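You operate a simulated robot arm through the tools that you are given. There is no shell and no other tool. Be economical: measure what you need, move in short steps, check, and stop when the job is done.

You run a simulated two-armed robot. Do the job below in one go: nothing can be reset, and whatever is moved stays where it is left.

Task
Reset the tripped jack two and inch it down to about 8 tonnes.
Fine: switch off while the door is open; shut it; lock the bolt last and leave the switch on.
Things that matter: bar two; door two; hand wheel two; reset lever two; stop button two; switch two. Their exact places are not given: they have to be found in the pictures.

The check looks at the end state, three seconds after you hand in, the way a careful person would. Anything else that was tipped, shoved, dropped, spilled or broken makes it a failure.

Robot
Two 7-joint arms with two-finger parallel grippers on one trunk, on a base that drives. Base frame: it is fixed to the floor where the robot stands at the start and does not move with it; the origin is under the middle of the robot, x ahead of it, y to its left, z up. Lengths are in m, angles in degrees, forces in N, time in s.
The left shoulder is at the start at [0.06, 0.143, 0.926], the right one opposite. With the tool pointing down near the work surface each hand reaches from about 0.3 to 0.74 m from the robot's upright axis, wherever it stands, measured 20 degrees to its own side. Places, roughly: bar two [1.7, 0.1, 1.4]; door two [0.7, 0.1, 0.8]; hand wheel two [1.1, -0.1, 1]; reset lever two [0.8, 0.1, 0.8]; stop button two [0.7, 0, 1.1]; switch two [0.7, 0, 1.2]. Payload 1.57 kg a hand.
Tool frame (each hand has its own): the origin (TCP) lies between the finger pads and is the grasp point; the fingertips stand 0.03 m ahead of it; z points along the fingers, y is the line along which they close. Largest opening 0.11 m; finger width 0.024, thickness 0.012; the body of the gripper, 0.048 by 0.112 m, starts 0.078 m behind the TCP.
Orientation is that of the tool frame in the base frame, as [roll, pitch, yaw] about the fixed x, y, z axes, in that order (R = Rz(yaw) Ry(pitch) Rx(roll)). With the fingers straight down and closing along the base's y, the tool's x points along the base's -x, its y along +y and its z along -z.

Tools
- The arms move only by the tool step_arm. It takes "left_rows", "right_rows" or both (then of equal length, played together; a hand with none holds still); each is a list of rows, each a list of 7 numbers: the turn, a rotation vector about the tool's x, y, z in degrees, then the shift along the tool's x, y, z in m, then the gripper command, from -1 (fully open) to 1 (shut), values between in proportion. In form: [[wx, wy, wz, dx, dy, dz, gripper], ...]. A call has 1 to 10 rows; each row is the pose to reach, as a shift and turn from the pose commanded when the call began, along the tool's axes at that moment. A row lasts 0.2 s, in which the tool goes at most 0.05 m and 8.6 degrees; a call with a longer step from one row to the next is refused whole, and so is a gripper value outside its range. A pose out of reach is approached as far as the arm can. The call stops where the force on the tool passes 90 N (or 10 N more than at its start, if that is more) or the arm is blocked; 0.2 s more then pass. Each finger travels about 0.045 m/s and halts on what it meets, pressing with about 43 N; the grip force reading is that of the motor and also rises with nothing between the fingers. The clock runs only during rows and for 0.2 s after the last one: add rows that repeat a pose to give the fingers time. It gives the time, the measured TCP pose, the force on the tool (base axes), the opening and the grip force at its end, in the units of the frame above (readings bear some noise), with the torque about the TCP (base axes, N m) and any sound that the robot's microphone picked up.
- Cameras (640 x 400 px; columns grow to the right, rows downward): "scene" is now at [0.048, 0.0156, 1.5446]; the picture's right is [0.11, -0.99, 0.00], its down [-0.75, -0.08, -0.66] and it looks along [0.65, 0.07, -0.75] (base axes); focal length 284 px, centre (320, 200). "left" rides on the left gripper at [0.07, -0.016, -0.141] in its tool frame; the picture's right is [0.23, 0.97, 0.00], its down [-0.85, 0.20, -0.48] and it looks along [-0.47, 0.11, 0.88] (tool axes); focal length 222 px, centre (320, 200). "right" rides on the right gripper at [0.07, 0.016, -0.141] in its tool frame; the picture's right is [-0.23, 0.97, 0.00], its down [-0.86, -0.20, -0.48] and it looks along [-0.47, -0.11, 0.88] (tool axes); focal length 222 px, centre (320, 200).
- get_image(camera): a new picture of that camera. It takes no simulated time.
- raise_lower(by): slides the trunk up (or, below 0, down) by that many m; the arms and the scene camera ride with it, the base frame stays. It gives what a move gives, with no picture.
- roll_base(legs): drives the robot by 1 to 6 legs, each [ahead, left, turn to the left] in m, m and degrees, along the robot's own axes; the way and the turn of a leg run together, so that a leg with both is an arc; at most 1.5 m and 180 degrees a leg. The arms and the cameras ride along, it lands a little off, and it stops where it bumps. It gives what a move gives.
- pan_tilt(pan, tilt): turns the head with the scene camera to pan (to the left, within 86 degrees either way) and tilt (down, from -29 to 69), counted from straight ahead of the robot. It gives what a move gives.
- locate(camera, pixels): for up to 12 pixels [column, row] of the newest picture of that camera ("zoom" is the newest enlarged one), the place [x, y, z] in the base frame of the surface seen there, good to about 0.002 m, but the place of the scene camera against the robot may be out by one fixed shift of up to 0.012 m in any direction. It takes no simulated time.
- zoom(camera, box): a new picture of the part [left, top, right, bottom] of that camera's present view, enlarged. It takes no simulated time.
- hand_in(): hands the job in; it is judged then, once.

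Work in short steps. Measure before you move; look again where a grasp or a placing could have gone wrong, and mend it. You have 80 turns and 70 pictures in all, those below and enlarged ones among them. Open the grippers and draw the arms clear of the work before you hand the job in, unless the task says otherwise; then end with one line.

The tools are called after "Emit:" by a JSON object that holds its "api" and its "payload". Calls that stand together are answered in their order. step_arm: Moves the arms, as the interface text tells. Its arguments: {"type":"object","properties":{"left_rows":{"type":"array","items":{"type":"array","items":{"type":"number"}}},"right_rows":{"type":"array","items":{"type":"array","items":{"type":"number"}}}},"required":[]} The other tools are called the same way: raise_lower (by) slides the trunk up or down; roll_base (legs) drives the base; pan_tilt (pan, tilt) turns the head that bears the scene camera; get_image (camera) takes a picture; locate (camera, pixels) gives the place of the surface under pixels of a picture; zoom (camera, box) takes an enlarged picture of a part of a camera's view; hand_in () hands the job in.

At the start:

```text
clock: 0.0
left_ee_pos: [0.4257, 0.2799, 0.9992]
left_tcp_rot: [-179.9, -0.1, 179.9]
left_ft_force: [0.0, -0.1, 0.7]
left_moment: [-0.03, 0.0, 0.01]
left_width: 0.1097
left_grip_force: 0.1
right_ee_pos: [0.4543, -0.0795, 1.0012]
right_tcp_rot: [180.0, 0.1, -179.9]
right_ft_force: [0.4, -0.2, -0.4]
right_moment: [0.02, -0.02, 0.02]
right_width: 0.11
right_grip_force: 0.0
trunk travel left (down, up): [-0.525, 0.065]
robot x, y, heading: [-0.0032, -0.0006, -0.0]
head pan, tilt: [6.4, 48.9]
```

scene: 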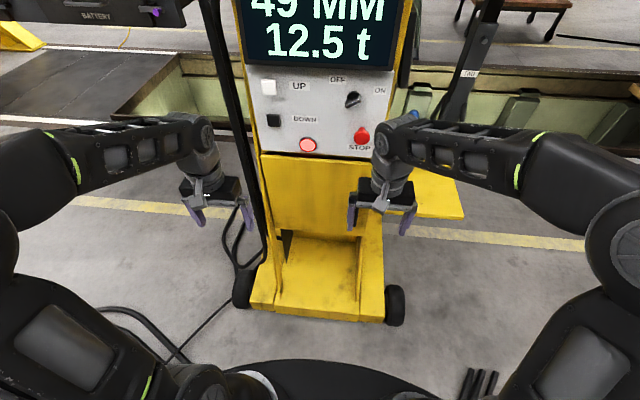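
right: 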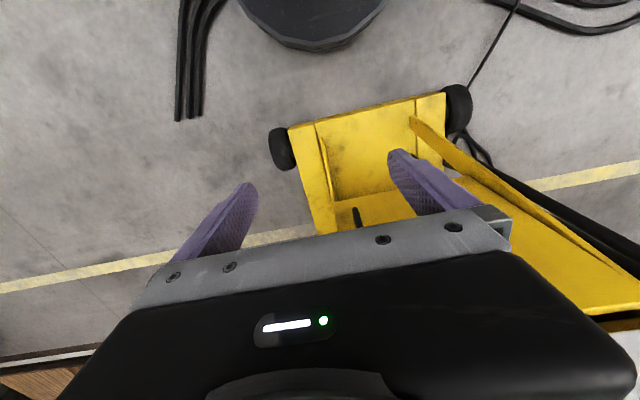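
left: 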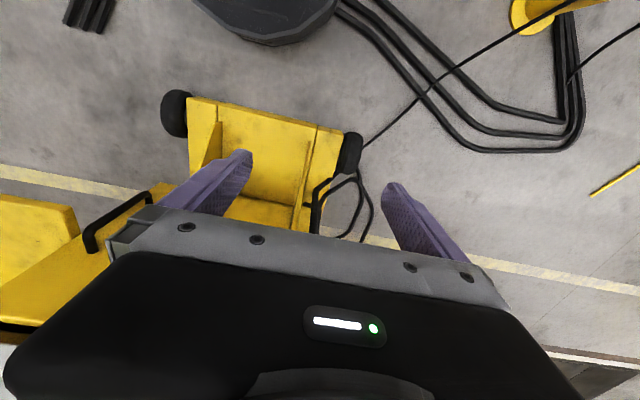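

I'll look at the panel closely; the display shows 49 MM / 12.5 t, with the panel at rows 70-150.

Emit:
{"api": "zoom", "payload": {"camera": "scene", "box": [230, 60, 410, 172]}}

Emit:
{"api": "zoom", "payload": {"camera": "scene", "box": [220, 140, 480, 302]}}

Emit:
{"api": "pan_tilt", "payload": {"pan": 0, "tilt": 15}}

Emit:
{"api": "get_image", "payload": {"camera": "scene"}}

```text
3.56 times, centred on (320, 116) of scene
```

zoom: 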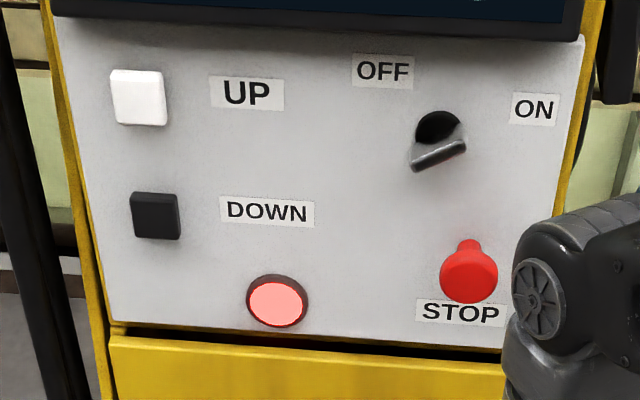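

```text
2.46 times, centred on (350, 221) of scene
```

zoom: 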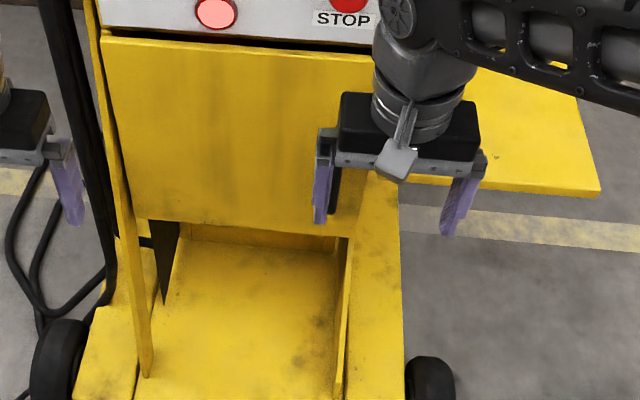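

```text
clock: 1.0
left_ee_pos: [0.4271, 0.2796, 0.9995]
left_tcp_rot: [-179.9, 0.0, 180.0]
left_ft_force: [0.6, -0.3, 0.2]
left_moment: [-0.02, -0.02, 0.01]
left_width: 0.1101
left_grip_force: 0.0
right_ee_pos: [0.4542, -0.0795, 0.9988]
right_tcp_rot: [180.0, 0.0, -179.9]
right_ft_force: [0.5, 0.5, -0.3]
right_moment: [0.0, 0.03, 0.05]
right_width: 0.11
right_grip_force: 0.2
trunk travel left (down, up): [-0.525, 0.065]
robot x, y, heading: [0.0027, 0.0004, -0.1]
head pan, tilt: [0.0, 15.0]
```

```text
64 pictures are left
```

scene: 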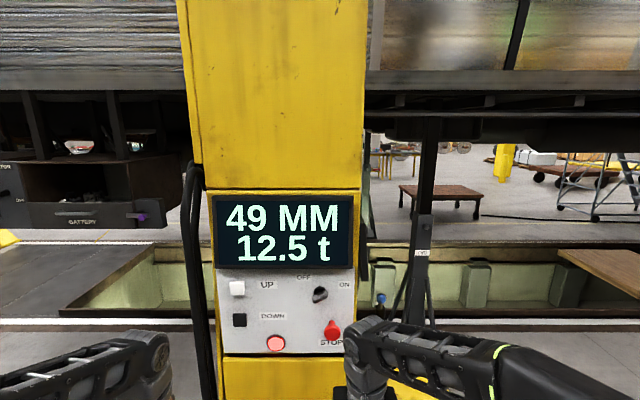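

Now I'll view the wider environment: zoom on the panel and the stand behind, and look left and right.

Emit:
{"api": "zoom", "payload": {"camera": "scene", "box": [340, 140, 640, 327]}}

Emit:
{"api": "locate", "payload": {"camera": "scene", "pixels": [[237, 288], [239, 320], [276, 343], [320, 295], [333, 330], [425, 252], [382, 298], [290, 380], [215, 300], [365, 270], [500, 105], [280, 100]]}}

Emit:
{"api": "pan_tilt", "payload": {"pan": -45, "tilt": 35}}

Emit:
{"api": "get_image", "payload": {"camera": "scene"}}

Emit:
{"api": "pan_tilt", "payload": {"pan": 45, "tilt": 35}}

Emit:
{"api": "get_image", "payload": {"camera": "scene"}}

```text
2.13 times, centred on (490, 234) of scene
```

zoom: 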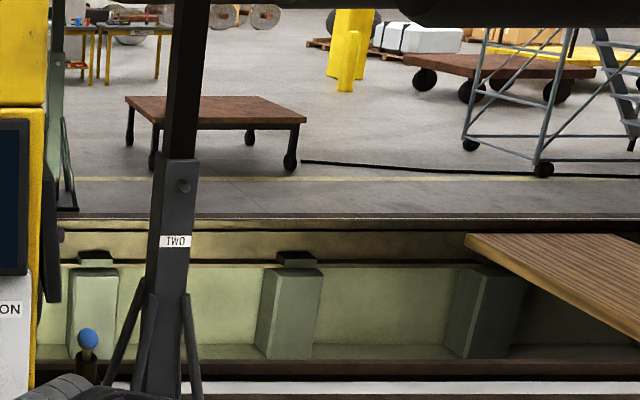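

```text
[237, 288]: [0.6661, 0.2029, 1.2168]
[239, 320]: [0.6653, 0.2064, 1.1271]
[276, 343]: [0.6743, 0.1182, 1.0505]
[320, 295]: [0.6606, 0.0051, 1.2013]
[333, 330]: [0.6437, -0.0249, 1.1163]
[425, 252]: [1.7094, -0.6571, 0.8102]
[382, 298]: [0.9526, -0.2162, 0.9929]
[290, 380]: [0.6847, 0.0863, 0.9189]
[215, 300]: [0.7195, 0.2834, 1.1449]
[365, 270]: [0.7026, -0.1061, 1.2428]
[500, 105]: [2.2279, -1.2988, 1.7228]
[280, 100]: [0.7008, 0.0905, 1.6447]
```

```text
clock: 2.1
left_ee_pos: [0.4273, 0.278, 0.9992]
left_tcp_rot: [180.0, 0.0, 179.9]
left_ft_force: [-0.7, -0.6, 0.5]
left_moment: [0.03, -0.02, 0.04]
left_width: 0.1101
left_grip_force: 0.1
right_ee_pos: [0.4538, -0.0784, 0.9985]
right_tcp_rot: [-179.9, 0.0, 180.0]
right_ft_force: [-0.2, 0.5, -0.6]
right_moment: [-0.01, 0.0, -0.02]
right_width: 0.11
right_grip_force: 0.1
trunk travel left (down, up): [-0.525, 0.065]
robot x, y, heading: [0.0009, -0.0006, -0.2]
head pan, tilt: [-45.0, 35.0]
```

```text
62 pictures are left
```

scene: 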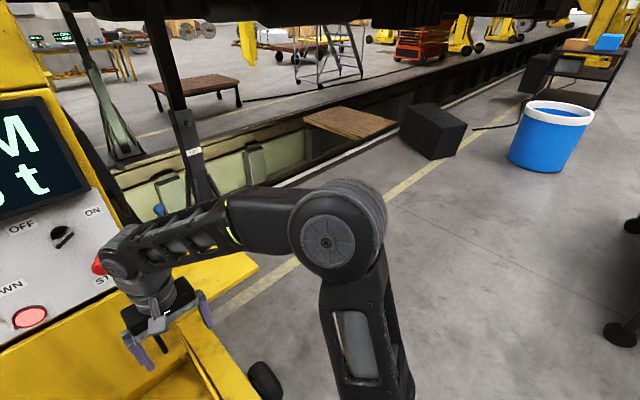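

```text
clock: 3.8
left_ee_pos: [0.4264, 0.2784, 1.0001]
left_tcp_rot: [-179.9, 0.0, 180.0]
left_ft_force: [0.0, 0.0, 0.3]
left_moment: [0.04, 0.02, 0.03]
left_width: 0.1104
left_grip_force: 0.1
right_ee_pos: [0.4533, -0.0781, 0.9994]
right_tcp_rot: [179.9, 0.1, 180.0]
right_ft_force: [-0.4, 0.5, -0.2]
right_moment: [0.02, 0.0, 0.02]
right_width: 0.1099
right_grip_force: 0.1
trunk travel left (down, up): [-0.525, 0.065]
robot x, y, heading: [0.001, -0.0028, -0.1]
head pan, tilt: [45.0, 35.0]
```

```text
61 pictures are left
```

scene: 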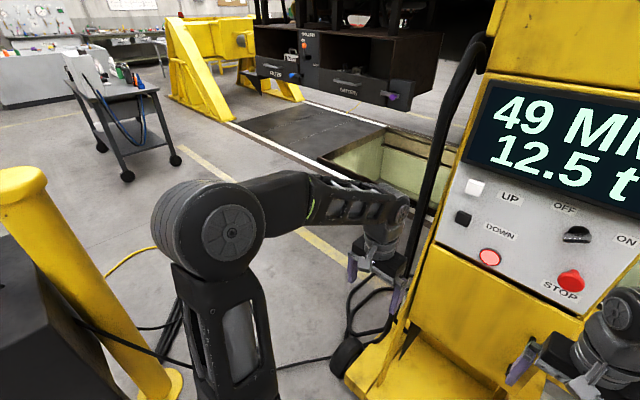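

A blue knob (382,298) looks like the hand-wheel handle behind the right arm. I move the right arm back and right to see the cabinet.

Emit:
{"api": "step_arm", "payload": {"right_rows": [[0, 0, 0, 0.03, -0.03, 0, -1], [0, 0, 0, 0.05, -0.07, 0, -1], [0, 0, 0, 0.06, -0.11, 0, -1], [0, 0, 0, 0.07, -0.15, 0, -1], [0, 0, 0, 0.08, -0.19, 0, -1], [0, 0, 0, 0.09, -0.23, 0, -1], [0, 0, 0, 0.1, -0.27, 0, -1]]}}

Emit:
{"api": "pan_tilt", "payload": {"pan": -10, "tilt": 38}}

Emit:
{"api": "get_image", "payload": {"camera": "scene"}}

Emit:
{"api": "zoom", "payload": {"camera": "scene", "box": [240, 100, 480, 250]}}

Emit:
{"api": "zoom", "payload": {"camera": "left", "box": [0, 80, 320, 280]}}

```text
clock: 5.4
left_ee_pos: [0.4257, 0.2791, 0.9998]
left_tcp_rot: [180.0, 0.0, -180.0]
left_ft_force: [0.5, -0.9, 0.1]
left_moment: [-0.01, -0.04, -0.01]
left_width: 0.1098
left_grip_force: 0.0
right_ee_pos: [0.352, -0.3507, 0.9985]
right_tcp_rot: [179.9, 0.1, -180.0]
right_ft_force: [0.1, 0.4, 0.4]
right_moment: [0.02, 0.02, -0.03]
right_width: 0.1101
right_grip_force: 0.0
trunk travel left (down, up): [-0.525, 0.065]
robot x, y, heading: [0.0004, 0.0015, 0.0]
head pan, tilt: [45.0, 35.0]
```

```text
clock: 6.6
left_ee_pos: [0.4254, 0.2783, 0.9984]
left_tcp_rot: [180.0, -0.1, -180.0]
left_ft_force: [0.9, 0.3, -0.3]
left_moment: [0.0, 0.01, -0.01]
left_width: 0.1102
left_grip_force: 0.1
right_ee_pos: [0.3524, -0.3507, 0.9986]
right_tcp_rot: [180.0, 0.0, -179.9]
right_ft_force: [0.0, 0.4, -0.1]
right_moment: [0.01, -0.02, -0.01]
right_width: 0.1103
right_grip_force: 0.0
trunk travel left (down, up): [-0.525, 0.065]
robot x, y, heading: [0.0041, 0.0021, -0.1]
head pan, tilt: [-10.0, 38.0]
```

```text
60 pictures are left
```

scene: 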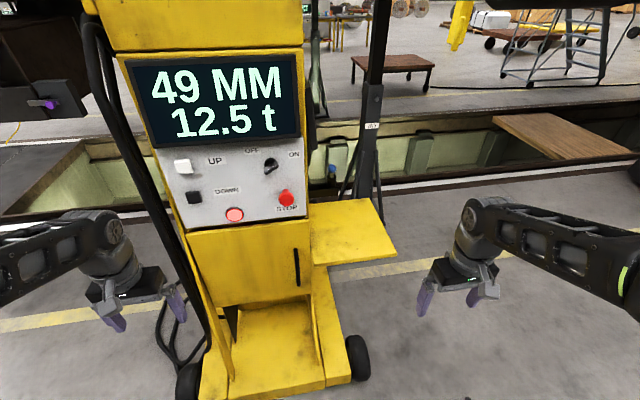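

```text
2.67 times, centred on (360, 175) of scene
```

zoom: 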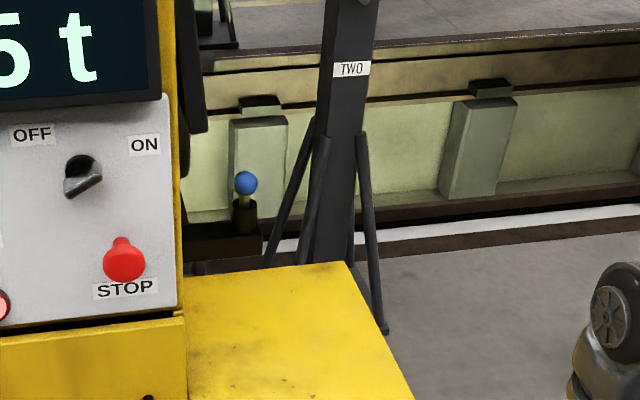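

```text
2.00 times, centred on (160, 180) of left
```

zoom: 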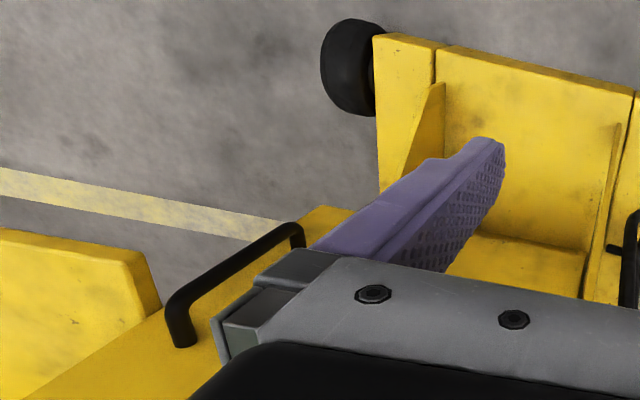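

The door is the front sheet with a vertical black handle at (297,267). I drive right 0.7 m to see the column's right side.

Emit:
{"api": "roll_base", "payload": {"legs": [[0, -0.7, 0], [0.2, 0, 0]]}}

Emit:
{"api": "pan_tilt", "payload": {"pan": 40, "tilt": 32}}

Emit:
{"api": "get_image", "payload": {"camera": "scene"}}

```text
clock: 11.7
left_ee_pos: [0.6324, -0.4199, 0.9994]
left_tcp_rot: [180.0, -0.1, -179.8]
left_ft_force: [0.4, 0.3, 0.6]
left_moment: [0.02, 0.05, 0.02]
left_width: 0.1096
left_grip_force: 0.0
right_ee_pos: [0.5602, -1.0501, 0.9976]
right_tcp_rot: [-179.9, -0.1, -179.8]
right_ft_force: [0.3, -1.2, 0.3]
right_moment: [-0.07, 0.04, -0.01]
right_width: 0.11
right_grip_force: 0.1
trunk travel left (down, up): [-0.525, 0.065]
robot x, y, heading: [0.2064, -0.7024, 0.3]
head pan, tilt: [-10.0, 38.0]
```

```text
clock: 12.8
left_ee_pos: [0.6316, -0.4219, 0.9997]
left_tcp_rot: [180.0, 0.0, -179.8]
left_ft_force: [-0.1, 0.6, 0.4]
left_moment: [-0.02, -0.02, 0.01]
left_width: 0.1102
left_grip_force: 0.0
right_ee_pos: [0.5584, -1.0497, 0.9975]
right_tcp_rot: [-180.0, 0.0, -179.9]
right_ft_force: [0.3, -0.1, -0.1]
right_moment: [-0.01, 0.02, 0.02]
right_width: 0.11
right_grip_force: 0.2
trunk travel left (down, up): [-0.525, 0.065]
robot x, y, heading: [0.2052, -0.7041, 0.2]
head pan, tilt: [40.0, 32.0]
```

```text
57 pictures are left
```

scene: 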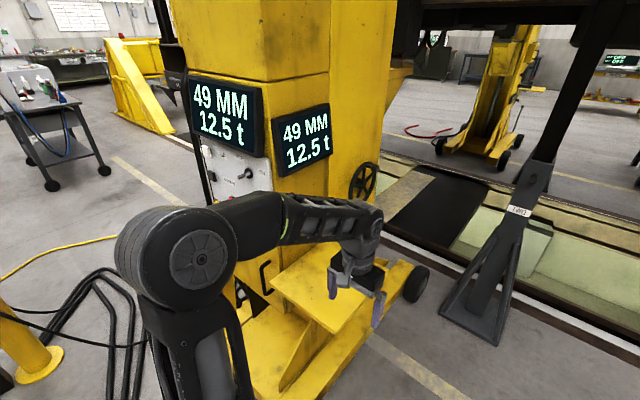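

The hand wheel shows at (364,180) on the column's right face. I zoom in and locate.

Emit:
{"api": "zoom", "payload": {"camera": "scene", "box": [300, 110, 444, 200]}}

Emit:
{"api": "locate", "payload": {"camera": "scene", "pixels": [[364, 180], [357, 182], [375, 172], [364, 199], [345, 200], [310, 190], [330, 270], [390, 80], [400, 60], [520, 60]]}}

Emit:
{"api": "zoom", "payload": {"camera": "scene", "box": [380, 0, 620, 150]}}

```text
4.44 times, centred on (372, 155) of scene
```

zoom: 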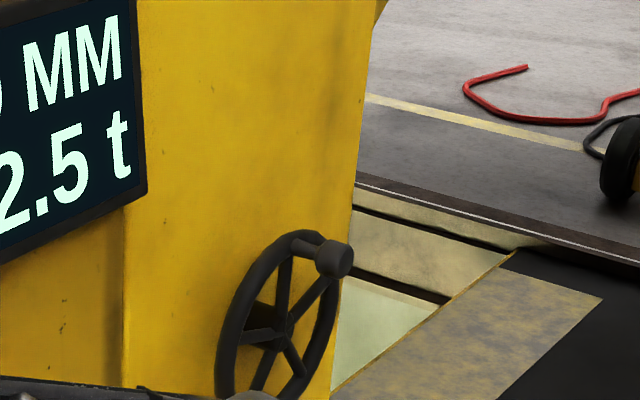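

```text
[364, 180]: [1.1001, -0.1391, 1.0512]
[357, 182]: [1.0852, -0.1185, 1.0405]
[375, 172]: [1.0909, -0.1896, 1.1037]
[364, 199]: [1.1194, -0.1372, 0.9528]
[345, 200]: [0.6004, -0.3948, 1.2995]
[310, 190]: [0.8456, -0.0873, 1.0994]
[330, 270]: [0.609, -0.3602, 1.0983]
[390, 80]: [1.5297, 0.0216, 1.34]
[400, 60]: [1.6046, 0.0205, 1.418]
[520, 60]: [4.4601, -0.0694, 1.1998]
```

```text
2.67 times, centred on (500, 75) of scene
```

zoom: 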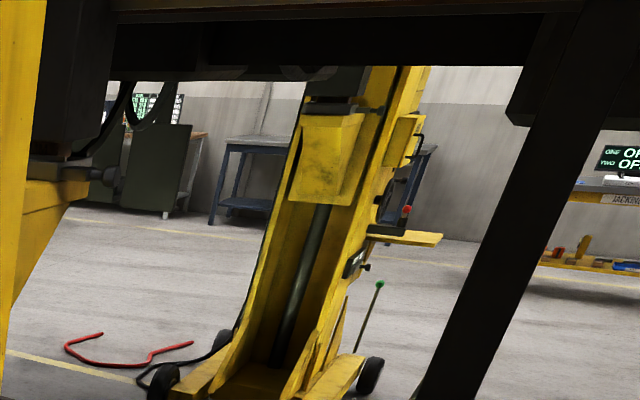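

I zoom on the far board and the bracket, and then drive so the arm is not in the way.

Emit:
{"api": "zoom", "payload": {"camera": "scene", "box": [590, 40, 640, 72]}}

Emit:
{"api": "zoom", "payload": {"camera": "scene", "box": [385, 10, 465, 60]}}

Emit:
{"api": "step_arm", "payload": {"left_rows": [[0, 0, 0, 0.04, 0, 0, -1], [0, 0, 0, 0.08, 0, 0, -1], [0, 0, 0, 0.12, 0, 0, -1], [0, 0, 0, 0.14, 0.03, 0, -1], [0, 0, 0, 0.14, 0.06, 0, -1]]}}

Emit:
{"api": "roll_base", "payload": {"legs": [[0.4, -0.1, 0]]}}

Emit:
{"api": "pan_tilt", "payload": {"pan": 45, "tilt": 35}}

Emit:
{"api": "get_image", "payload": {"camera": "scene"}}

```text
12.50 times, centred on (615, 56) of scene
```

zoom: 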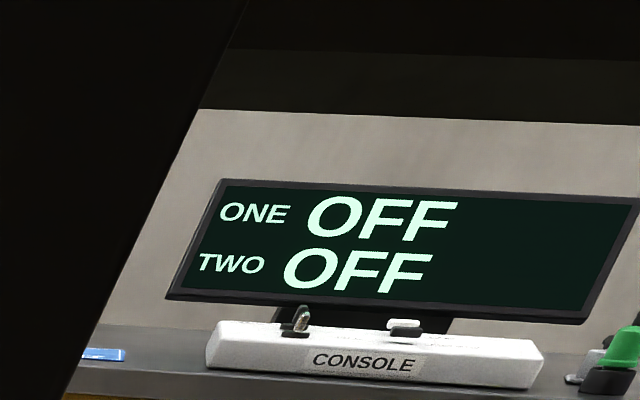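

```text
8.00 times, centred on (425, 35) of scene
```

zoom: 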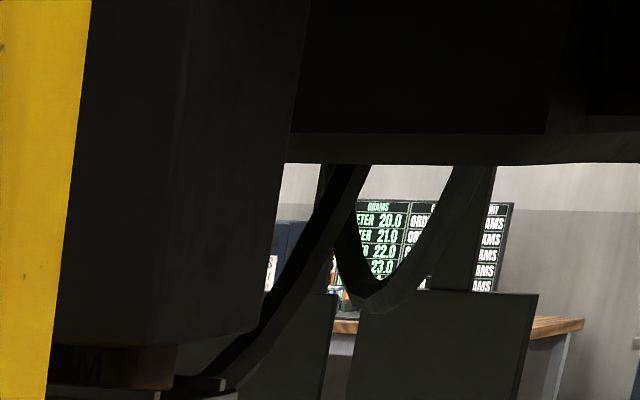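

```text
clock: 14.0
left_ee_pos: [0.4925, -0.3613, 0.9996]
left_tcp_rot: [-179.9, 0.0, -179.9]
left_ft_force: [1.1, -0.1, -0.1]
left_moment: [-0.02, -0.01, 0.01]
left_width: 0.1099
left_grip_force: 0.1
right_ee_pos: [0.5585, -1.0486, 0.9987]
right_tcp_rot: [179.9, 0.0, -179.7]
right_ft_force: [0.3, 0.0, 0.2]
right_moment: [-0.01, 0.02, -0.02]
right_width: 0.1102
right_grip_force: 0.0
trunk travel left (down, up): [-0.525, 0.065]
robot x, y, heading: [0.2055, -0.6984, 0.3]
head pan, tilt: [40.0, 32.0]
```

```text
clock: 16.6
left_ee_pos: [0.8919, -0.4584, 1.0003]
left_tcp_rot: [179.9, 0.0, -179.7]
left_ft_force: [0.4, 0.9, 0.4]
left_moment: [0.0, 0.04, -0.01]
left_width: 0.1101
left_grip_force: 0.0
right_ee_pos: [0.9611, -1.1469, 0.9991]
right_tcp_rot: [-179.9, -0.1, -179.6]
right_ft_force: [-0.1, 1.0, -0.1]
right_moment: [-0.02, 0.03, 0.01]
right_width: 0.1102
right_grip_force: 0.1
trunk travel left (down, up): [-0.525, 0.065]
robot x, y, heading: [0.6086, -0.7998, 0.6]
head pan, tilt: [40.0, 32.0]
```

```text
clock: 17.2
left_ee_pos: [0.8915, -0.4591, 1.0009]
left_tcp_rot: [180.0, 0.0, -179.6]
left_ft_force: [0.0, -0.6, 0.7]
left_moment: [0.05, -0.01, 0.05]
left_width: 0.1101
left_grip_force: 0.0
right_ee_pos: [0.9604, -1.1463, 0.9983]
right_tcp_rot: [-180.0, 0.0, -179.6]
right_ft_force: [0.5, 0.1, 0.5]
right_moment: [0.0, 0.01, -0.04]
right_width: 0.1101
right_grip_force: 0.1
trunk travel left (down, up): [-0.525, 0.065]
robot x, y, heading: [0.6076, -0.7944, 0.1]
head pan, tilt: [45.0, 35.0]
```

```text
52 pictures are left
```

scene: 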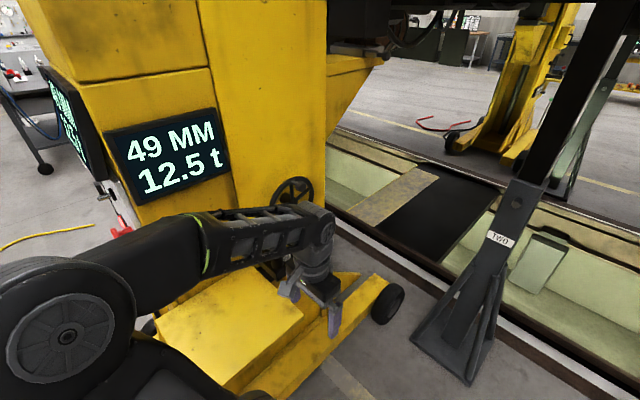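

I turn the robot to face the column's right side for a clear view of the wheel.

Emit:
{"api": "roll_base", "payload": {"legs": [[0, -0.1, 0], [0, 0, 90]]}}

Emit:
{"api": "pan_tilt", "payload": {"pan": -20, "tilt": 32}}

Emit:
{"api": "get_image", "payload": {"camera": "scene"}}

```text
clock: 22.2
left_ee_pos: [0.2654, -0.6158, 0.9995]
left_tcp_rot: [-180.0, 0.0, -89.0]
left_ft_force: [0.4, 1.4, 0.3]
left_moment: [0.03, 0.01, 0.0]
left_width: 0.11
left_grip_force: 0.1
right_ee_pos: [0.9508, -0.5382, 0.9977]
right_tcp_rot: [-179.9, 0.1, -89.0]
right_ft_force: [0.8, -0.5, 1.1]
right_moment: [0.02, -0.03, 0.0]
right_width: 0.1101
right_grip_force: 0.1
trunk travel left (down, up): [-0.525, 0.065]
robot x, y, heading: [0.606, -0.9005, 90.8]
head pan, tilt: [45.0, 35.0]
```

```text
clock: 23.6
left_ee_pos: [0.2644, -0.6154, 1.0002]
left_tcp_rot: [-179.9, -0.1, -88.9]
left_ft_force: [-0.5, 0.7, 1.0]
left_moment: [0.0, -0.02, 0.02]
left_width: 0.1098
left_grip_force: 0.1
right_ee_pos: [0.9498, -0.5396, 0.9986]
right_tcp_rot: [179.9, 0.0, -89.0]
right_ft_force: [0.0, -0.4, -0.1]
right_moment: [0.02, 0.01, -0.05]
right_width: 0.1099
right_grip_force: 0.1
trunk travel left (down, up): [-0.525, 0.065]
robot x, y, heading: [0.6061, -0.8926, 90.9]
head pan, tilt: [-20.0, 32.0]
```

```text
51 pictures are left
```

scene: 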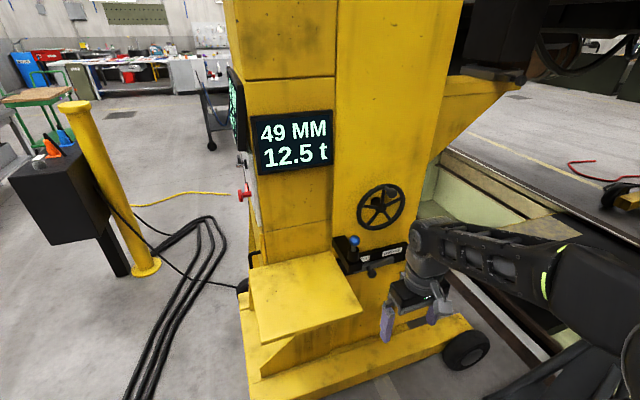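

A black box with a blue-ball lever, labels and a bolt (370,270) sits under the wheel. Zoom and locate.

Emit:
{"api": "zoom", "payload": {"camera": "scene", "box": [320, 220, 416, 280]}}

Emit:
{"api": "locate", "payload": {"camera": "zoom", "pixels": [[230, 140], [490, 260], [340, 350], [240, 350], [130, 210], [470, 200]]}}

Emit:
{"api": "zoom", "payload": {"camera": "scene", "box": [340, 165, 436, 225]}}

Emit:
{"api": "locate", "payload": {"camera": "scene", "pixels": [[398, 194], [382, 208], [362, 210], [381, 188], [381, 227], [403, 208], [334, 110], [250, 110], [300, 280], [360, 310], [240, 340], [430, 330]]}}

```text
6.67 times, centred on (368, 250) of scene
```

zoom: 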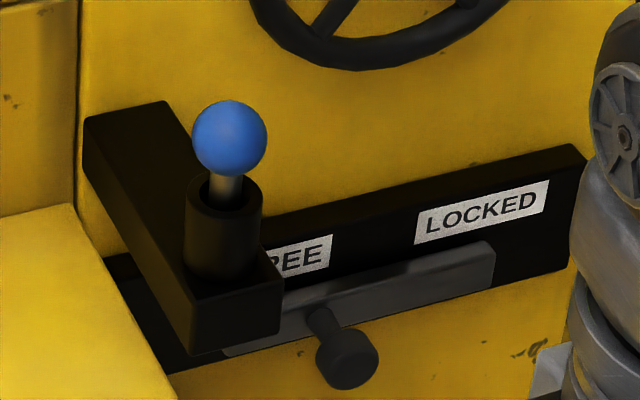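

```text
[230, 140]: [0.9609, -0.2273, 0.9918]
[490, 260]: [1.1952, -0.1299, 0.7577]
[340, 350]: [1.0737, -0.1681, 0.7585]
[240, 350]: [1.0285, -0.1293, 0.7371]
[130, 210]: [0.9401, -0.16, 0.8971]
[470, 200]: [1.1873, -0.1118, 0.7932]
```

```text
6.67 times, centred on (388, 195) of scene
```

zoom: 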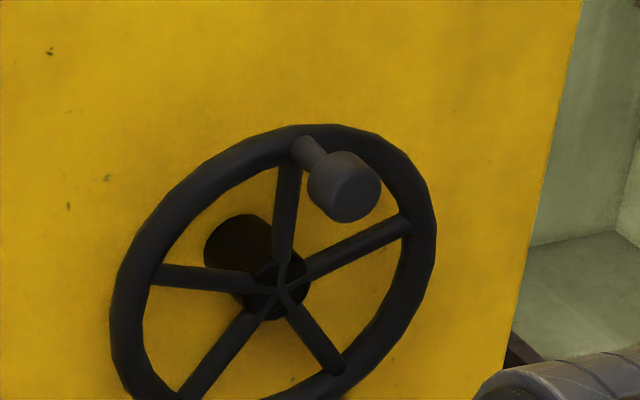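

```text
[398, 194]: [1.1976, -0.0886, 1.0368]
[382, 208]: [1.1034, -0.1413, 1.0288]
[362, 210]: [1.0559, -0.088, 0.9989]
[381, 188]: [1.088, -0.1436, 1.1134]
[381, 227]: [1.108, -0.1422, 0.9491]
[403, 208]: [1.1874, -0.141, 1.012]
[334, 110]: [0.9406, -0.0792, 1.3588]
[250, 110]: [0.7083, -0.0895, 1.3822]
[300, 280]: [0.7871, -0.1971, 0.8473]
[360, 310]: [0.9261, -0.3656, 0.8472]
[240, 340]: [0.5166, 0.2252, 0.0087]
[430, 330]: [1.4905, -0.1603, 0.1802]
```

The bolt is the sliding plate with knob (x≈1.07, z≈0.76) now at FREE. Now I return to the front for the switch, door and reset lever, keeping the left arm tucked.

Emit:
{"api": "roll_base", "payload": {"legs": [[0, 0, -90.9], [-0.6, 0, 0], [0, 0.92, 0]]}}

Emit:
{"api": "pan_tilt", "payload": {"pan": 0, "tilt": 38}}

Emit:
{"api": "get_image", "payload": {"camera": "scene"}}

Emit:
{"api": "zoom", "payload": {"camera": "scene", "box": [220, 60, 420, 185]}}

```text
clock: 35.1
left_ee_pos: [0.2981, 0.3331, 0.9998]
left_tcp_rot: [180.0, 0.0, -179.5]
left_ft_force: [-0.3, 0.5, -0.4]
left_moment: [-0.06, 0.03, 0.01]
left_width: 0.1099
left_grip_force: 0.0
right_ee_pos: [0.3706, -0.3528, 0.9989]
right_tcp_rot: [179.9, 0.1, -179.4]
right_ft_force: [-0.1, -0.8, 0.0]
right_moment: [-0.01, 0.0, -0.01]
right_width: 0.11
right_grip_force: 0.0
trunk travel left (down, up): [-0.525, 0.065]
robot x, y, heading: [0.0121, -0.0086, 0.4]
head pan, tilt: [-20.0, 32.0]
```

```text
clock: 35.9
left_ee_pos: [0.2994, 0.3334, 0.9999]
left_tcp_rot: [-179.9, 0.1, -179.3]
left_ft_force: [1.1, -0.3, 0.2]
left_moment: [-0.02, 0.01, 0.01]
left_width: 0.11
left_grip_force: 0.0
right_ee_pos: [0.37, -0.3538, 0.998]
right_tcp_rot: [-180.0, -0.1, -179.4]
right_ft_force: [0.4, 0.6, 0.5]
right_moment: [0.0, 0.03, 0.01]
right_width: 0.1098
right_grip_force: 0.0
trunk travel left (down, up): [-0.525, 0.065]
robot x, y, heading: [0.014, -0.004, 0.6]
head pan, tilt: [0.0, 38.0]
```

```text
48 pictures are left
```

scene: 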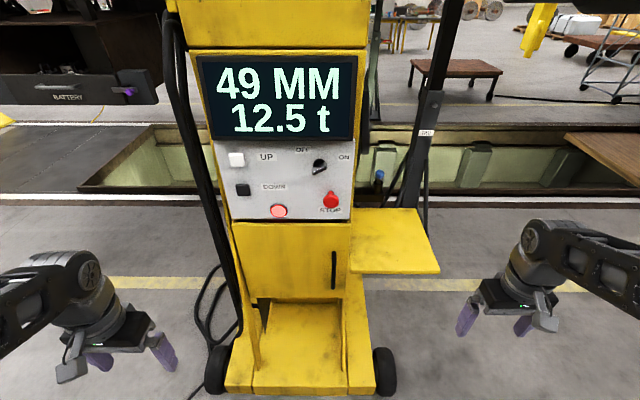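

```text
3.20 times, centred on (320, 122) of scene
```

zoom: 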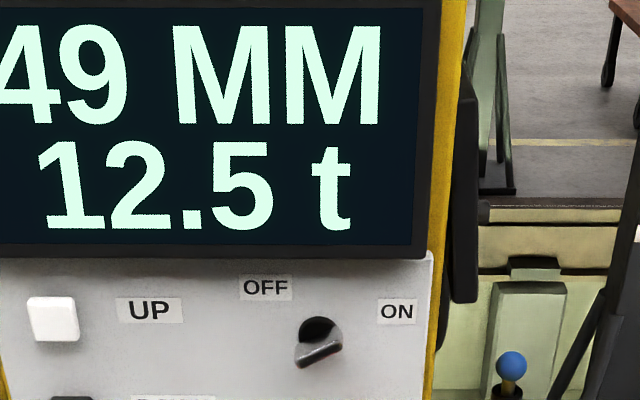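

I locate the switch, stop button, door handle and door edges precisely in an enlargement.

Emit:
{"api": "zoom", "payload": {"camera": "scene", "box": [280, 140, 360, 190]}}

Emit:
{"api": "locate", "payload": {"camera": "zoom", "pixels": [[280, 240], [320, 225], [350, 205], [320, 170], [180, 200], [300, 220], [340, 230]]}}

Emit:
{"api": "locate", "payload": {"camera": "scene", "pixels": [[333, 253], [333, 270], [333, 288], [280, 260], [236, 225], [350, 230], [255, 298], [345, 298], [330, 198], [320, 260], [300, 330], [278, 211]]}}

Emit:
{"api": "zoom", "payload": {"camera": "scene", "box": [220, 210, 380, 310]}}

```text
8.00 times, centred on (320, 165) of scene
```

zoom: 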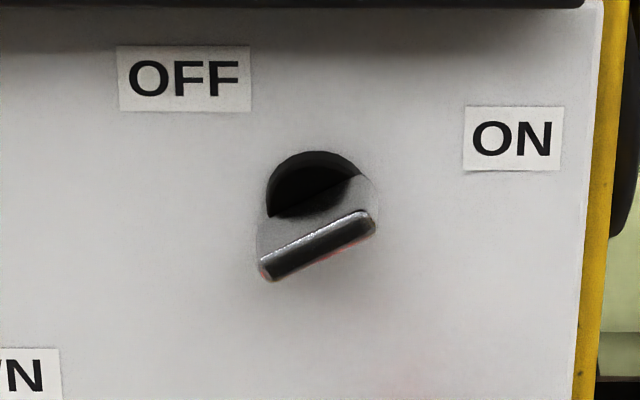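

```text
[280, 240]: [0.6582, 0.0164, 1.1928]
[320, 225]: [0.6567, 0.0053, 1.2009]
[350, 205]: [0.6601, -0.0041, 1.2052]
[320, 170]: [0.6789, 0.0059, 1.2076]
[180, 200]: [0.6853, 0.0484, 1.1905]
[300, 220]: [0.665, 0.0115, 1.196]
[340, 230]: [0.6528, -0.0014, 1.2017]
```

```text
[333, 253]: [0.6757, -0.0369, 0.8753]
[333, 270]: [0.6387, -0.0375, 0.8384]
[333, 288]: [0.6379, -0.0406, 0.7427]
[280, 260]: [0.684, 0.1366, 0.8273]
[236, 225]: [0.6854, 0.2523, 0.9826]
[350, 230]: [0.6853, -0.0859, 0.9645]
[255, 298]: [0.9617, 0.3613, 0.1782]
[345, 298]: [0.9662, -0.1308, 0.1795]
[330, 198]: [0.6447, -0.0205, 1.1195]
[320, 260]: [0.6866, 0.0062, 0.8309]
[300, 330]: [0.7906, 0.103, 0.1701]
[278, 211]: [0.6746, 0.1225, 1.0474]
```

```text
4.00 times, centred on (300, 260) of scene
```

zoom: 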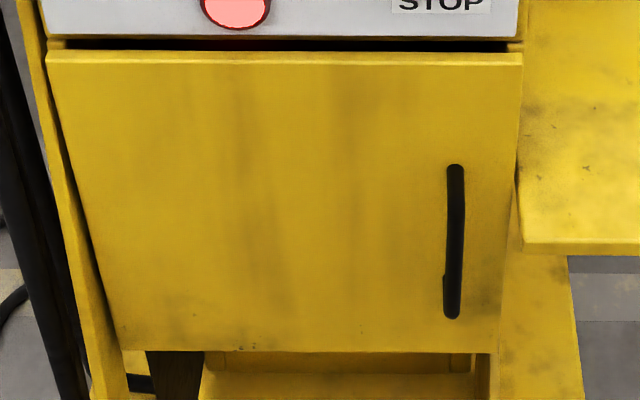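

The switch paddle points to ON (~30° above right) at about (0.658, 0.006, 1.199). I turn the right hand to point ahead.

Emit:
{"api": "step_arm", "payload": {"right_rows": [[0, -8.5, 0, 0, 0, 0, 0], [0, -17, 0, 0, 0, 0, 0], [0, -25.5, 0, 0, 0, 0, 0], [0, -34, 0, 0, 0, 0, 0], [0, -42.5, 0, 0, 0, 0, 0], [0, -51, 0, 0, 0, 0, 0], [0, -59.5, 0, 0, 0, 0, 0], [0, -68, 0, 0, 0, 0, 0], [0, -76.5, 0, 0, 0, 0, 0], [0, -85, 0, 0, 0, 0, 0]]}}

```text
clock: 38.1
left_ee_pos: [0.2978, 0.3338, 0.9999]
left_tcp_rot: [180.0, -0.1, -179.5]
left_ft_force: [-0.1, 0.0, -0.1]
left_moment: [0.02, -0.02, -0.03]
left_width: 0.11
left_grip_force: 0.0
right_ee_pos: [0.3888, -0.4296, 0.9667]
right_tcp_rot: [167.5, 84.1, 168.7]
right_ft_force: [0.0, 0.2, 2.3]
right_moment: [-0.06, 0.12, 0.01]
right_width: 0.0551
right_grip_force: 0.0
right hand out of reach, approached as far as the arm can: row 4, 5, 6, 7, 8, 9, 10
trunk travel left (down, up): [-0.525, 0.065]
robot x, y, heading: [0.0141, -0.008, 0.6]
head pan, tilt: [0.0, 38.0]
```

Orientation is nearly there; I move up and forward in front of the switch, staying about 0.2 m short.

Emit:
{"api": "step_arm", "payload": {"right_rows": [[0, -1, 0, -0.03, 0.03, 0.01, 0], [0, -2, 0, -0.06, 0.06, 0.02, 0], [0, -3, 0, -0.09, 0.09, 0.03, 0], [0, -4, 0, -0.12, 0.12, 0.04, 0], [0, -5, 0, -0.14, 0.16, 0.05, 0], [0, -5, 0, -0.16, 0.2, 0.06, 0], [0, -5, 0, -0.18, 0.24, 0.07, 0], [0, -5, 0, -0.2, 0.28, 0.08, 0], [0, -5, 0, -0.2, 0.32, 0.09, 0], [0, -5, 0, -0.2, 0.34, 0.09, 0]]}}

Emit:
{"api": "get_image", "payload": {"camera": "right"}}

```text
clock: 40.3
left_ee_pos: [0.2987, 0.3324, 1.0005]
left_tcp_rot: [180.0, 0.0, -179.4]
left_ft_force: [0.1, 0.1, 0.4]
left_moment: [0.03, -0.03, 0.0]
left_width: 0.1099
left_grip_force: 0.0
right_ee_pos: [0.524, -0.0822, 1.1718]
right_tcp_rot: [112.8, 89.8, 113.3]
right_ft_force: [0.2, 0.2, -0.8]
right_moment: [0.02, 0.02, 0.03]
right_width: 0.0551
right_grip_force: 0.0
right hand out of reach, approached as far as the arm can: row 1, 2, 3, 4, 5, 6, 7, 8, 9, 10
trunk travel left (down, up): [-0.525, 0.065]
robot x, y, heading: [0.0109, -0.0073, 0.8]
head pan, tilt: [0.0, 38.0]
```

```text
44 pictures are left
```

right: 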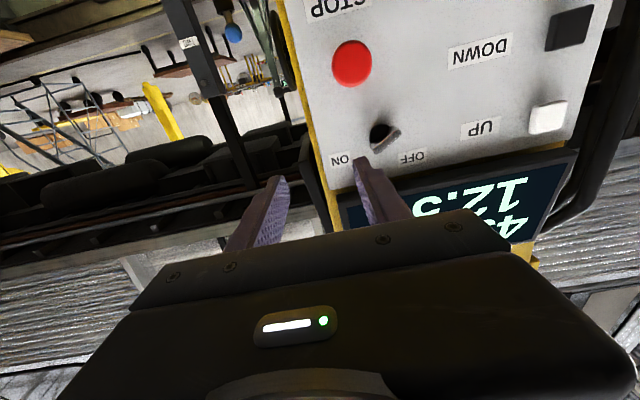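

The right camera sees the switch paddle at about (385,137). I locate precisely with it.

Emit:
{"api": "zoom", "payload": {"camera": "right", "box": [310, 90, 470, 190]}}

Emit:
{"api": "locate", "payload": {"camera": "right", "pixels": [[378, 133], [385, 137], [394, 135], [390, 141], [400, 130], [352, 64], [430, 120]]}}

```text
4.00 times, centred on (390, 140) of right
```

zoom: 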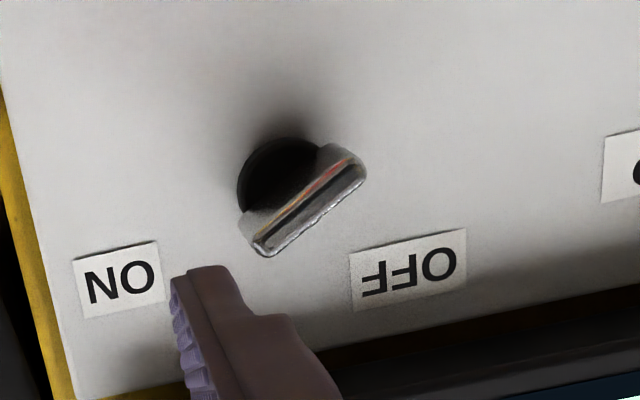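

```text
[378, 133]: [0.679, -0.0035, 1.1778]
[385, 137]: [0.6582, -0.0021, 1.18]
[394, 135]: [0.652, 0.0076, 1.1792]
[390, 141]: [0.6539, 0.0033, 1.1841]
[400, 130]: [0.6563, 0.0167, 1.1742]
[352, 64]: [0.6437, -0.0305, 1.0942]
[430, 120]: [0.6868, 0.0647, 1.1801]
```

I locate the ends of the paddle ridge in the enlargement.

Emit:
{"api": "locate", "payload": {"camera": "zoom", "pixels": [[265, 250], [262, 243], [310, 210], [358, 172], [345, 180], [290, 230], [325, 150], [285, 150], [420, 270], [115, 275]]}}

```text
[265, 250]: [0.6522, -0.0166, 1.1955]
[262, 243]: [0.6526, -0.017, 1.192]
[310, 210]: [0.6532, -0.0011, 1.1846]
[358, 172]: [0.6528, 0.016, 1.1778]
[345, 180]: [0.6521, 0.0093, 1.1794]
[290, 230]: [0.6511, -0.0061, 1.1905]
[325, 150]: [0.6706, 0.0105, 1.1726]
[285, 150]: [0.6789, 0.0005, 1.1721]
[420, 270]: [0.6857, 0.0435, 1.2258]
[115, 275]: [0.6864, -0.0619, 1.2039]
```

Paddle centre is (0.652, 0.000, 1.186), tilted 26°. I align: roll +64° about tool z and centre on it, staying short.

Emit:
{"api": "step_arm", "payload": {"right_rows": [[0, 0, 8, -0.002, 0.01, 0, 0], [0, 0, 16, -0.004, 0.02, 0, 0], [0, 0, 24, -0.006, 0.03, 0, 0], [0, 0, 32, -0.008, 0.045, 0, 0], [0, 0, 40, -0.01, 0.06, 0.01, 0], [0, 0, 48, -0.012, 0.07, 0.02, 0], [0, 0, 56, -0.014, 0.08, 0.03, 0], [0, 0, 64, -0.014, 0.082, 0.04, 0], [0, 0, 64, -0.014, 0.082, 0.04, 0]]}}

Emit:
{"api": "get_image", "payload": {"camera": "right"}}

```text
clock: 42.3
left_ee_pos: [0.2981, 0.3327, 1.0]
left_tcp_rot: [180.0, 0.0, -179.4]
left_ft_force: [-0.2, 0.4, 0.3]
left_moment: [0.02, -0.02, 0.0]
left_width: 0.11
left_grip_force: 0.0
right_ee_pos: [0.5632, -0.002, 1.1898]
right_tcp_rot: [90.0, 25.9, 90.6]
right_ft_force: [0.0, 0.0, 0.9]
right_moment: [-0.04, 0.0, 0.02]
right_width: 0.055
right_grip_force: 0.0
right hand out of reach, approached as far as the arm can: row 1, 2
trunk travel left (down, up): [-0.525, 0.065]
robot x, y, heading: [0.0129, -0.0072, 0.8]
head pan, tilt: [0.0, 38.0]
```

```text
42 pictures are left
```

right: 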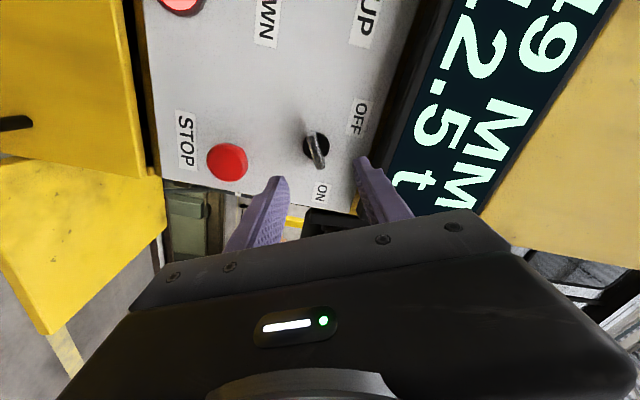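

The hand is aligned; I re-measure the paddle (316,152) from here before closing in.

Emit:
{"api": "zoom", "payload": {"camera": "right", "box": [270, 115, 366, 175]}}

Emit:
{"api": "locate", "payload": {"camera": "right", "pixels": [[311, 138], [314, 144], [316, 150], [318, 156], [320, 163], [276, 182], [363, 160]]}}

```text
6.67 times, centred on (318, 145) of right
```

zoom: 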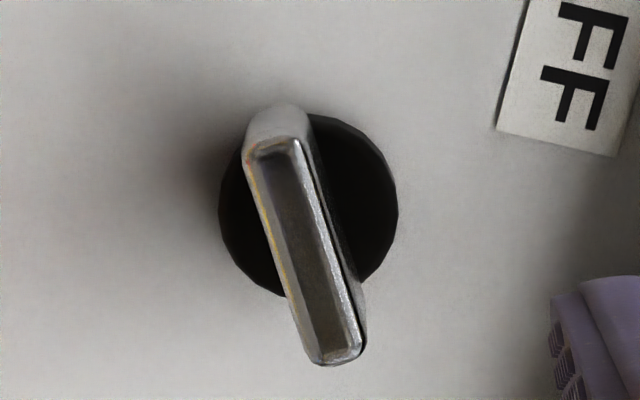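

```text
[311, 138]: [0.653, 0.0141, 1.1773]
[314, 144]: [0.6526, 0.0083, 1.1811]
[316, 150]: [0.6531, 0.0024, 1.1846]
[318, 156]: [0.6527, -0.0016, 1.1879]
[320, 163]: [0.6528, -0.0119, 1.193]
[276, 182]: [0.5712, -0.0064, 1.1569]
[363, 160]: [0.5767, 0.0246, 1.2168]
```

Advance 0.085 m with a small correction, then close on the paddle.

Emit:
{"api": "step_arm", "payload": {"right_rows": [[0, 0, 0, 0.004, -0.002, 0.03, 0], [0, 0, 0, 0.004, -0.002, 0.06, 0], [0, 0, 0, 0.004, -0.002, 0.085, 0], [0, 0, 0, 0.004, -0.002, 0.085, 1], [0, 0, 0, 0.004, -0.002, 0.085, 1], [0, 0, 0, 0.004, -0.002, 0.085, 1], [0, 0, 0, 0.004, -0.002, 0.085, 1], [0, 0, 0, 0.004, -0.002, 0.085, 1]]}}

```text
clock: 44.1
left_ee_pos: [0.2996, 0.3347, 1.0002]
left_tcp_rot: [-180.0, 0.0, -179.4]
left_ft_force: [0.2, -0.5, -0.3]
left_moment: [0.0, -0.03, 0.0]
left_width: 0.1098
left_grip_force: 0.1
right_ee_pos: [0.6467, -0.0001, 1.1853]
right_tcp_rot: [90.1, 26.0, 90.6]
right_ft_force: [-2.4, -3.5, -8.8]
right_moment: [-0.62, 0.51, -0.29]
right_width: 0.0123
right_grip_force: 29.5
trunk travel left (down, up): [-0.525, 0.065]
robot x, y, heading: [0.0133, -0.0059, 0.5]
head pan, tilt: [0.0, 38.0]
```

Gripped (opening 0.012 m). I turn it counter-clockwise toward OFF, about −60° first.

Emit:
{"api": "step_arm", "payload": {"right_rows": [[0, 0, -8, 0, 0, 0, 1], [0, 0, -16, 0, 0, 0, 1], [0, 0, -24, 0, 0, 0, 1], [0, 0, -32, 0, 0, 0, 1], [0, 0, -40, 0, 0, 0, 1], [0, 0, -48, 0, 0, 0, 1], [0, 0, -56, 0, 0, 0, 1], [0, 0, -64, 0, 0, 0, 1]]}}

Emit:
{"api": "get_image", "payload": {"camera": "right"}}

```text
clock: 45.9
left_ee_pos: [0.2976, 0.3323, 1.0008]
left_tcp_rot: [179.8, -0.2, -179.4]
left_ft_force: [-0.2, 0.1, -0.6]
left_moment: [0.03, 0.0, -0.02]
left_width: 0.1101
left_grip_force: 0.2
right_ee_pos: [0.6477, 0.0, 1.1848]
right_tcp_rot: [140.7, 90.0, 140.9]
right_ft_force: [-10.9, -15.5, -11.6]
right_moment: [0.01, 0.53, -1.05]
right_width: 0.0111
right_grip_force: 29.5
trunk travel left (down, up): [-0.525, 0.065]
robot x, y, heading: [0.0132, -0.0052, 0.7]
head pan, tilt: [0.0, 38.0]
```

```text
40 pictures are left
```

right: 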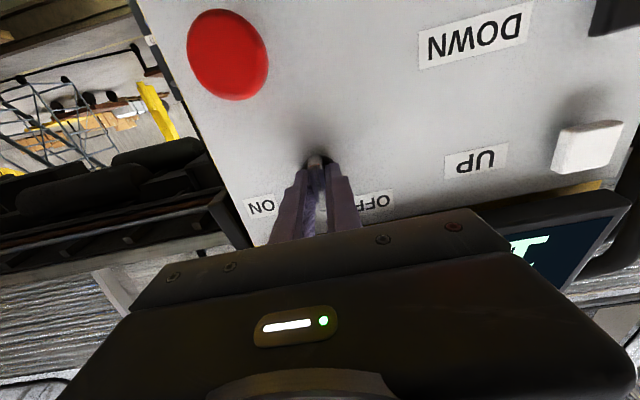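

Paddle is vertical now with no resisting torque; continue until it stops.

Emit:
{"api": "step_arm", "payload": {"right_rows": [[0, 0, -6, 0, 0, 0, 1], [0, 0, -12, 0, 0, 0, 1], [0, 0, -18, 0, 0, 0, 1], [0, 0, -24, 0, 0, 0, 1]]}}

Emit:
{"api": "get_image", "payload": {"camera": "scene"}}

```text
clock: 46.9
left_ee_pos: [0.2984, 0.3328, 0.9999]
left_tcp_rot: [179.9, 0.0, -179.4]
left_ft_force: [0.2, -0.4, 0.2]
left_moment: [0.0, 0.04, 0.02]
left_width: 0.11
left_grip_force: 0.0
right_ee_pos: [0.6497, -0.0006, 1.1858]
right_tcp_rot: [-89.8, 66.2, -89.5]
right_ft_force: [-1.2, -14.4, -2.0]
right_moment: [1.42, 0.3, -1.26]
right_width: 0.0216
right_grip_force: 34.2
trunk travel left (down, up): [-0.525, 0.065]
robot x, y, heading: [0.0176, -0.0063, 0.4]
head pan, tilt: [0.0, 38.0]
```

```text
39 pictures are left
```

scene: 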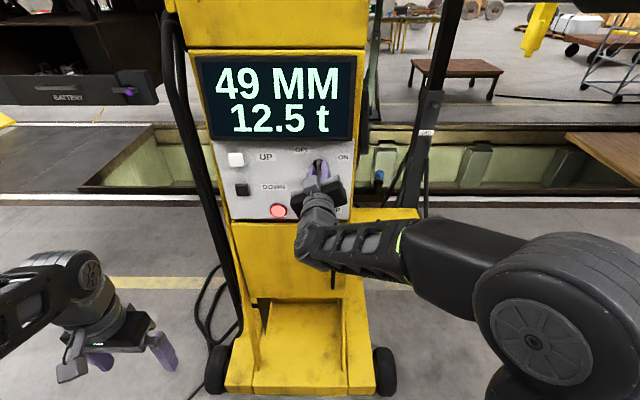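

Fingers started to spread with torque 1.4 Nm: the stop is reached. Rotate back slightly, open, retreat and look.

Emit:
{"api": "step_arm", "payload": {"right_rows": [[0, 0, 8, 0, 0, 0, 1], [0, 0, 16, 0, 0, 0, 0], [0, 0, 16, 0, 0, 0, 0], [0, 0, 16, 0, 0, 0, 0], [0, 0, 16, 0, 0, -0.04, 0], [0, 0, 16, 0, 0, -0.09, 0]]}}

Emit:
{"api": "zoom", "payload": {"camera": "right", "box": [240, 60, 480, 210]}}

```text
clock: 48.3
left_ee_pos: [0.2986, 0.3339, 1.0003]
left_tcp_rot: [-179.9, 0.0, -179.3]
left_ft_force: [-0.1, 0.4, 0.3]
left_moment: [0.02, 0.03, 0.03]
left_width: 0.1098
left_grip_force: 0.0
right_ee_pos: [0.5556, -0.0025, 1.1844]
right_tcp_rot: [-89.7, 81.9, -89.1]
right_ft_force: [-0.6, -0.5, -0.5]
right_moment: [0.02, -0.02, 0.01]
right_width: 0.0549
right_grip_force: 0.0
trunk travel left (down, up): [-0.525, 0.065]
robot x, y, heading: [0.0119, -0.0079, 0.6]
head pan, tilt: [0.0, 38.0]
```

```text
2.67 times, centred on (360, 135) of right
```

zoom: 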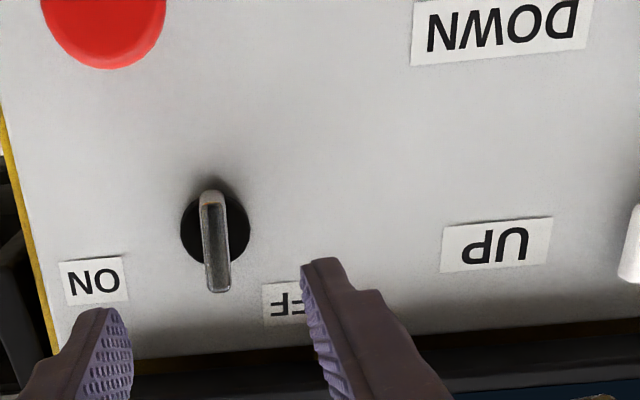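

I measure the paddle angle.

Emit:
{"api": "locate", "payload": {"camera": "zoom", "pixels": [[211, 205], [218, 285], [214, 240], [95, 280], [290, 305]]}}

Emit:
{"api": "zoom", "payload": {"camera": "scene", "box": [270, 140, 370, 202]}}

```text
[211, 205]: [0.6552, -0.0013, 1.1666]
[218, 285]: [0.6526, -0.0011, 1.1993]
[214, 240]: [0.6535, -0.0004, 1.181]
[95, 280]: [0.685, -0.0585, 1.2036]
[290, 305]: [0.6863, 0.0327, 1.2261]
```

```text
6.40 times, centred on (320, 171) of scene
```

zoom: 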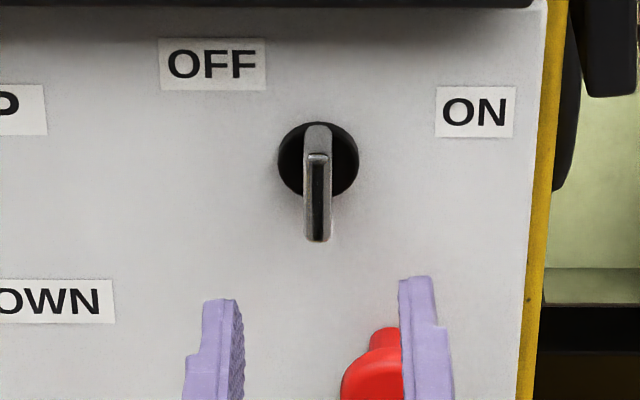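

The paddle is now vertical, at its end stop: OFF. Next, the hand goes back and down to in front of the door handle.

Emit:
{"api": "step_arm", "payload": {"right_rows": [[0, 0, 2, 0, 0, -0.04, 0], [0, 0, 4, 0.03, 0.001, -0.07, 0], [0, 0, 6, 0.08, 0.002, -0.07, 0], [0, 0, 8, 0.13, 0.004, -0.07, 0], [0, 0, 8, 0.18, 0.006, -0.07, 0], [0, 0, 8, 0.23, 0.008, -0.07, 0], [0, 0, 8, 0.28, 0.01, -0.07, 0], [0, 0, 8, 0.33, 0.012, -0.07, 0], [0, 0, 8, 0.37, 0.012, -0.07, 0], [0, 0, 8, 0.387, 0.012, -0.07, 0]]}}

Emit:
{"api": "get_image", "payload": {"camera": "right"}}

```text
clock: 50.5
left_ee_pos: [0.298, 0.3333, 0.9997]
left_tcp_rot: [-180.0, 0.0, -179.4]
left_ft_force: [-0.3, 0.3, 0.0]
left_moment: [0.02, -0.01, 0.01]
left_width: 0.11
left_grip_force: 0.0
right_ee_pos: [0.4947, -0.039, 0.8105]
right_tcp_rot: [29.6, 88.6, 29.8]
right_ft_force: [0.2, 0.3, 0.7]
right_moment: [0.03, 0.01, 0.03]
right_width: 0.0551
right_grip_force: 0.0
trunk travel left (down, up): [-0.525, 0.065]
robot x, y, heading: [0.0127, -0.0059, 0.5]
head pan, tilt: [0.0, 38.0]
```

```text
36 pictures are left
```

right: 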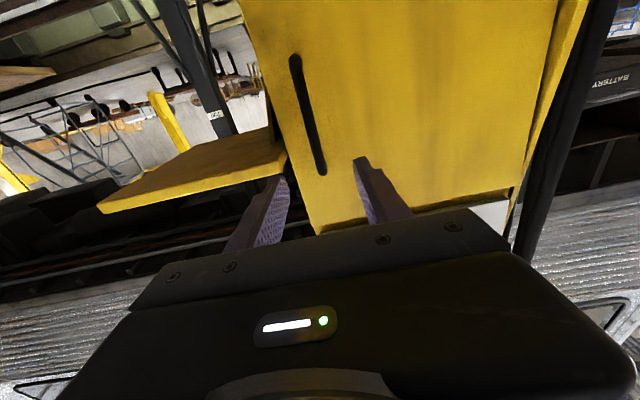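

The handle runs (295,60)-(322,172) in the right view. Measure it.

Emit:
{"api": "locate", "payload": {"camera": "right", "pixels": [[296, 62], [302, 85], [309, 115], [316, 145], [321, 165], [400, 120]]}}

```text
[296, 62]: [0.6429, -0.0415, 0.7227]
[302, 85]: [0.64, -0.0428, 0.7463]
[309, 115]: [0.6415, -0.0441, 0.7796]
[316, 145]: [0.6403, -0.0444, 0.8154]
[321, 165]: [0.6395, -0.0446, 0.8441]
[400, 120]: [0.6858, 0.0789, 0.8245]
```

Advance onto the bar centre (0.645, -0.0435, 0.80) and close.

Emit:
{"api": "step_arm", "payload": {"right_rows": [[0, 0, 0, 0.01, -0.0045, 0.04, 0], [0, 0, 0, 0.01, -0.0045, 0.08, 0], [0, 0, 0, 0.01, -0.0045, 0.12, 0], [0, 0, 0, 0.01, -0.0045, 0.147, 0], [0, 0, 0, 0.01, -0.0045, 0.147, 1], [0, 0, 0, 0.01, -0.0045, 0.147, 1], [0, 0, 0, 0.01, -0.0045, 0.147, 1], [0, 0, 0, 0.01, -0.0045, 0.147, 1], [0, 0, 0, 0.01, -0.0045, 0.147, 1]]}}

```text
clock: 52.5
left_ee_pos: [0.2985, 0.3328, 1.0007]
left_tcp_rot: [179.9, 0.0, -179.5]
left_ft_force: [0.6, 0.4, -1.2]
left_moment: [0.04, 0.01, -0.05]
left_width: 0.11
left_grip_force: 0.0
right_ee_pos: [0.6362, -0.0443, 0.789]
right_tcp_rot: [-34.0, 90.0, -33.6]
right_ft_force: [-0.5, -12.0, 1.1]
right_moment: [-0.06, 0.07, -0.18]
right_width: 0.0137
right_grip_force: 29.9
trunk travel left (down, up): [-0.525, 0.065]
robot x, y, heading: [0.0148, -0.0082, 0.6]
head pan, tilt: [0.0, 38.0]
```

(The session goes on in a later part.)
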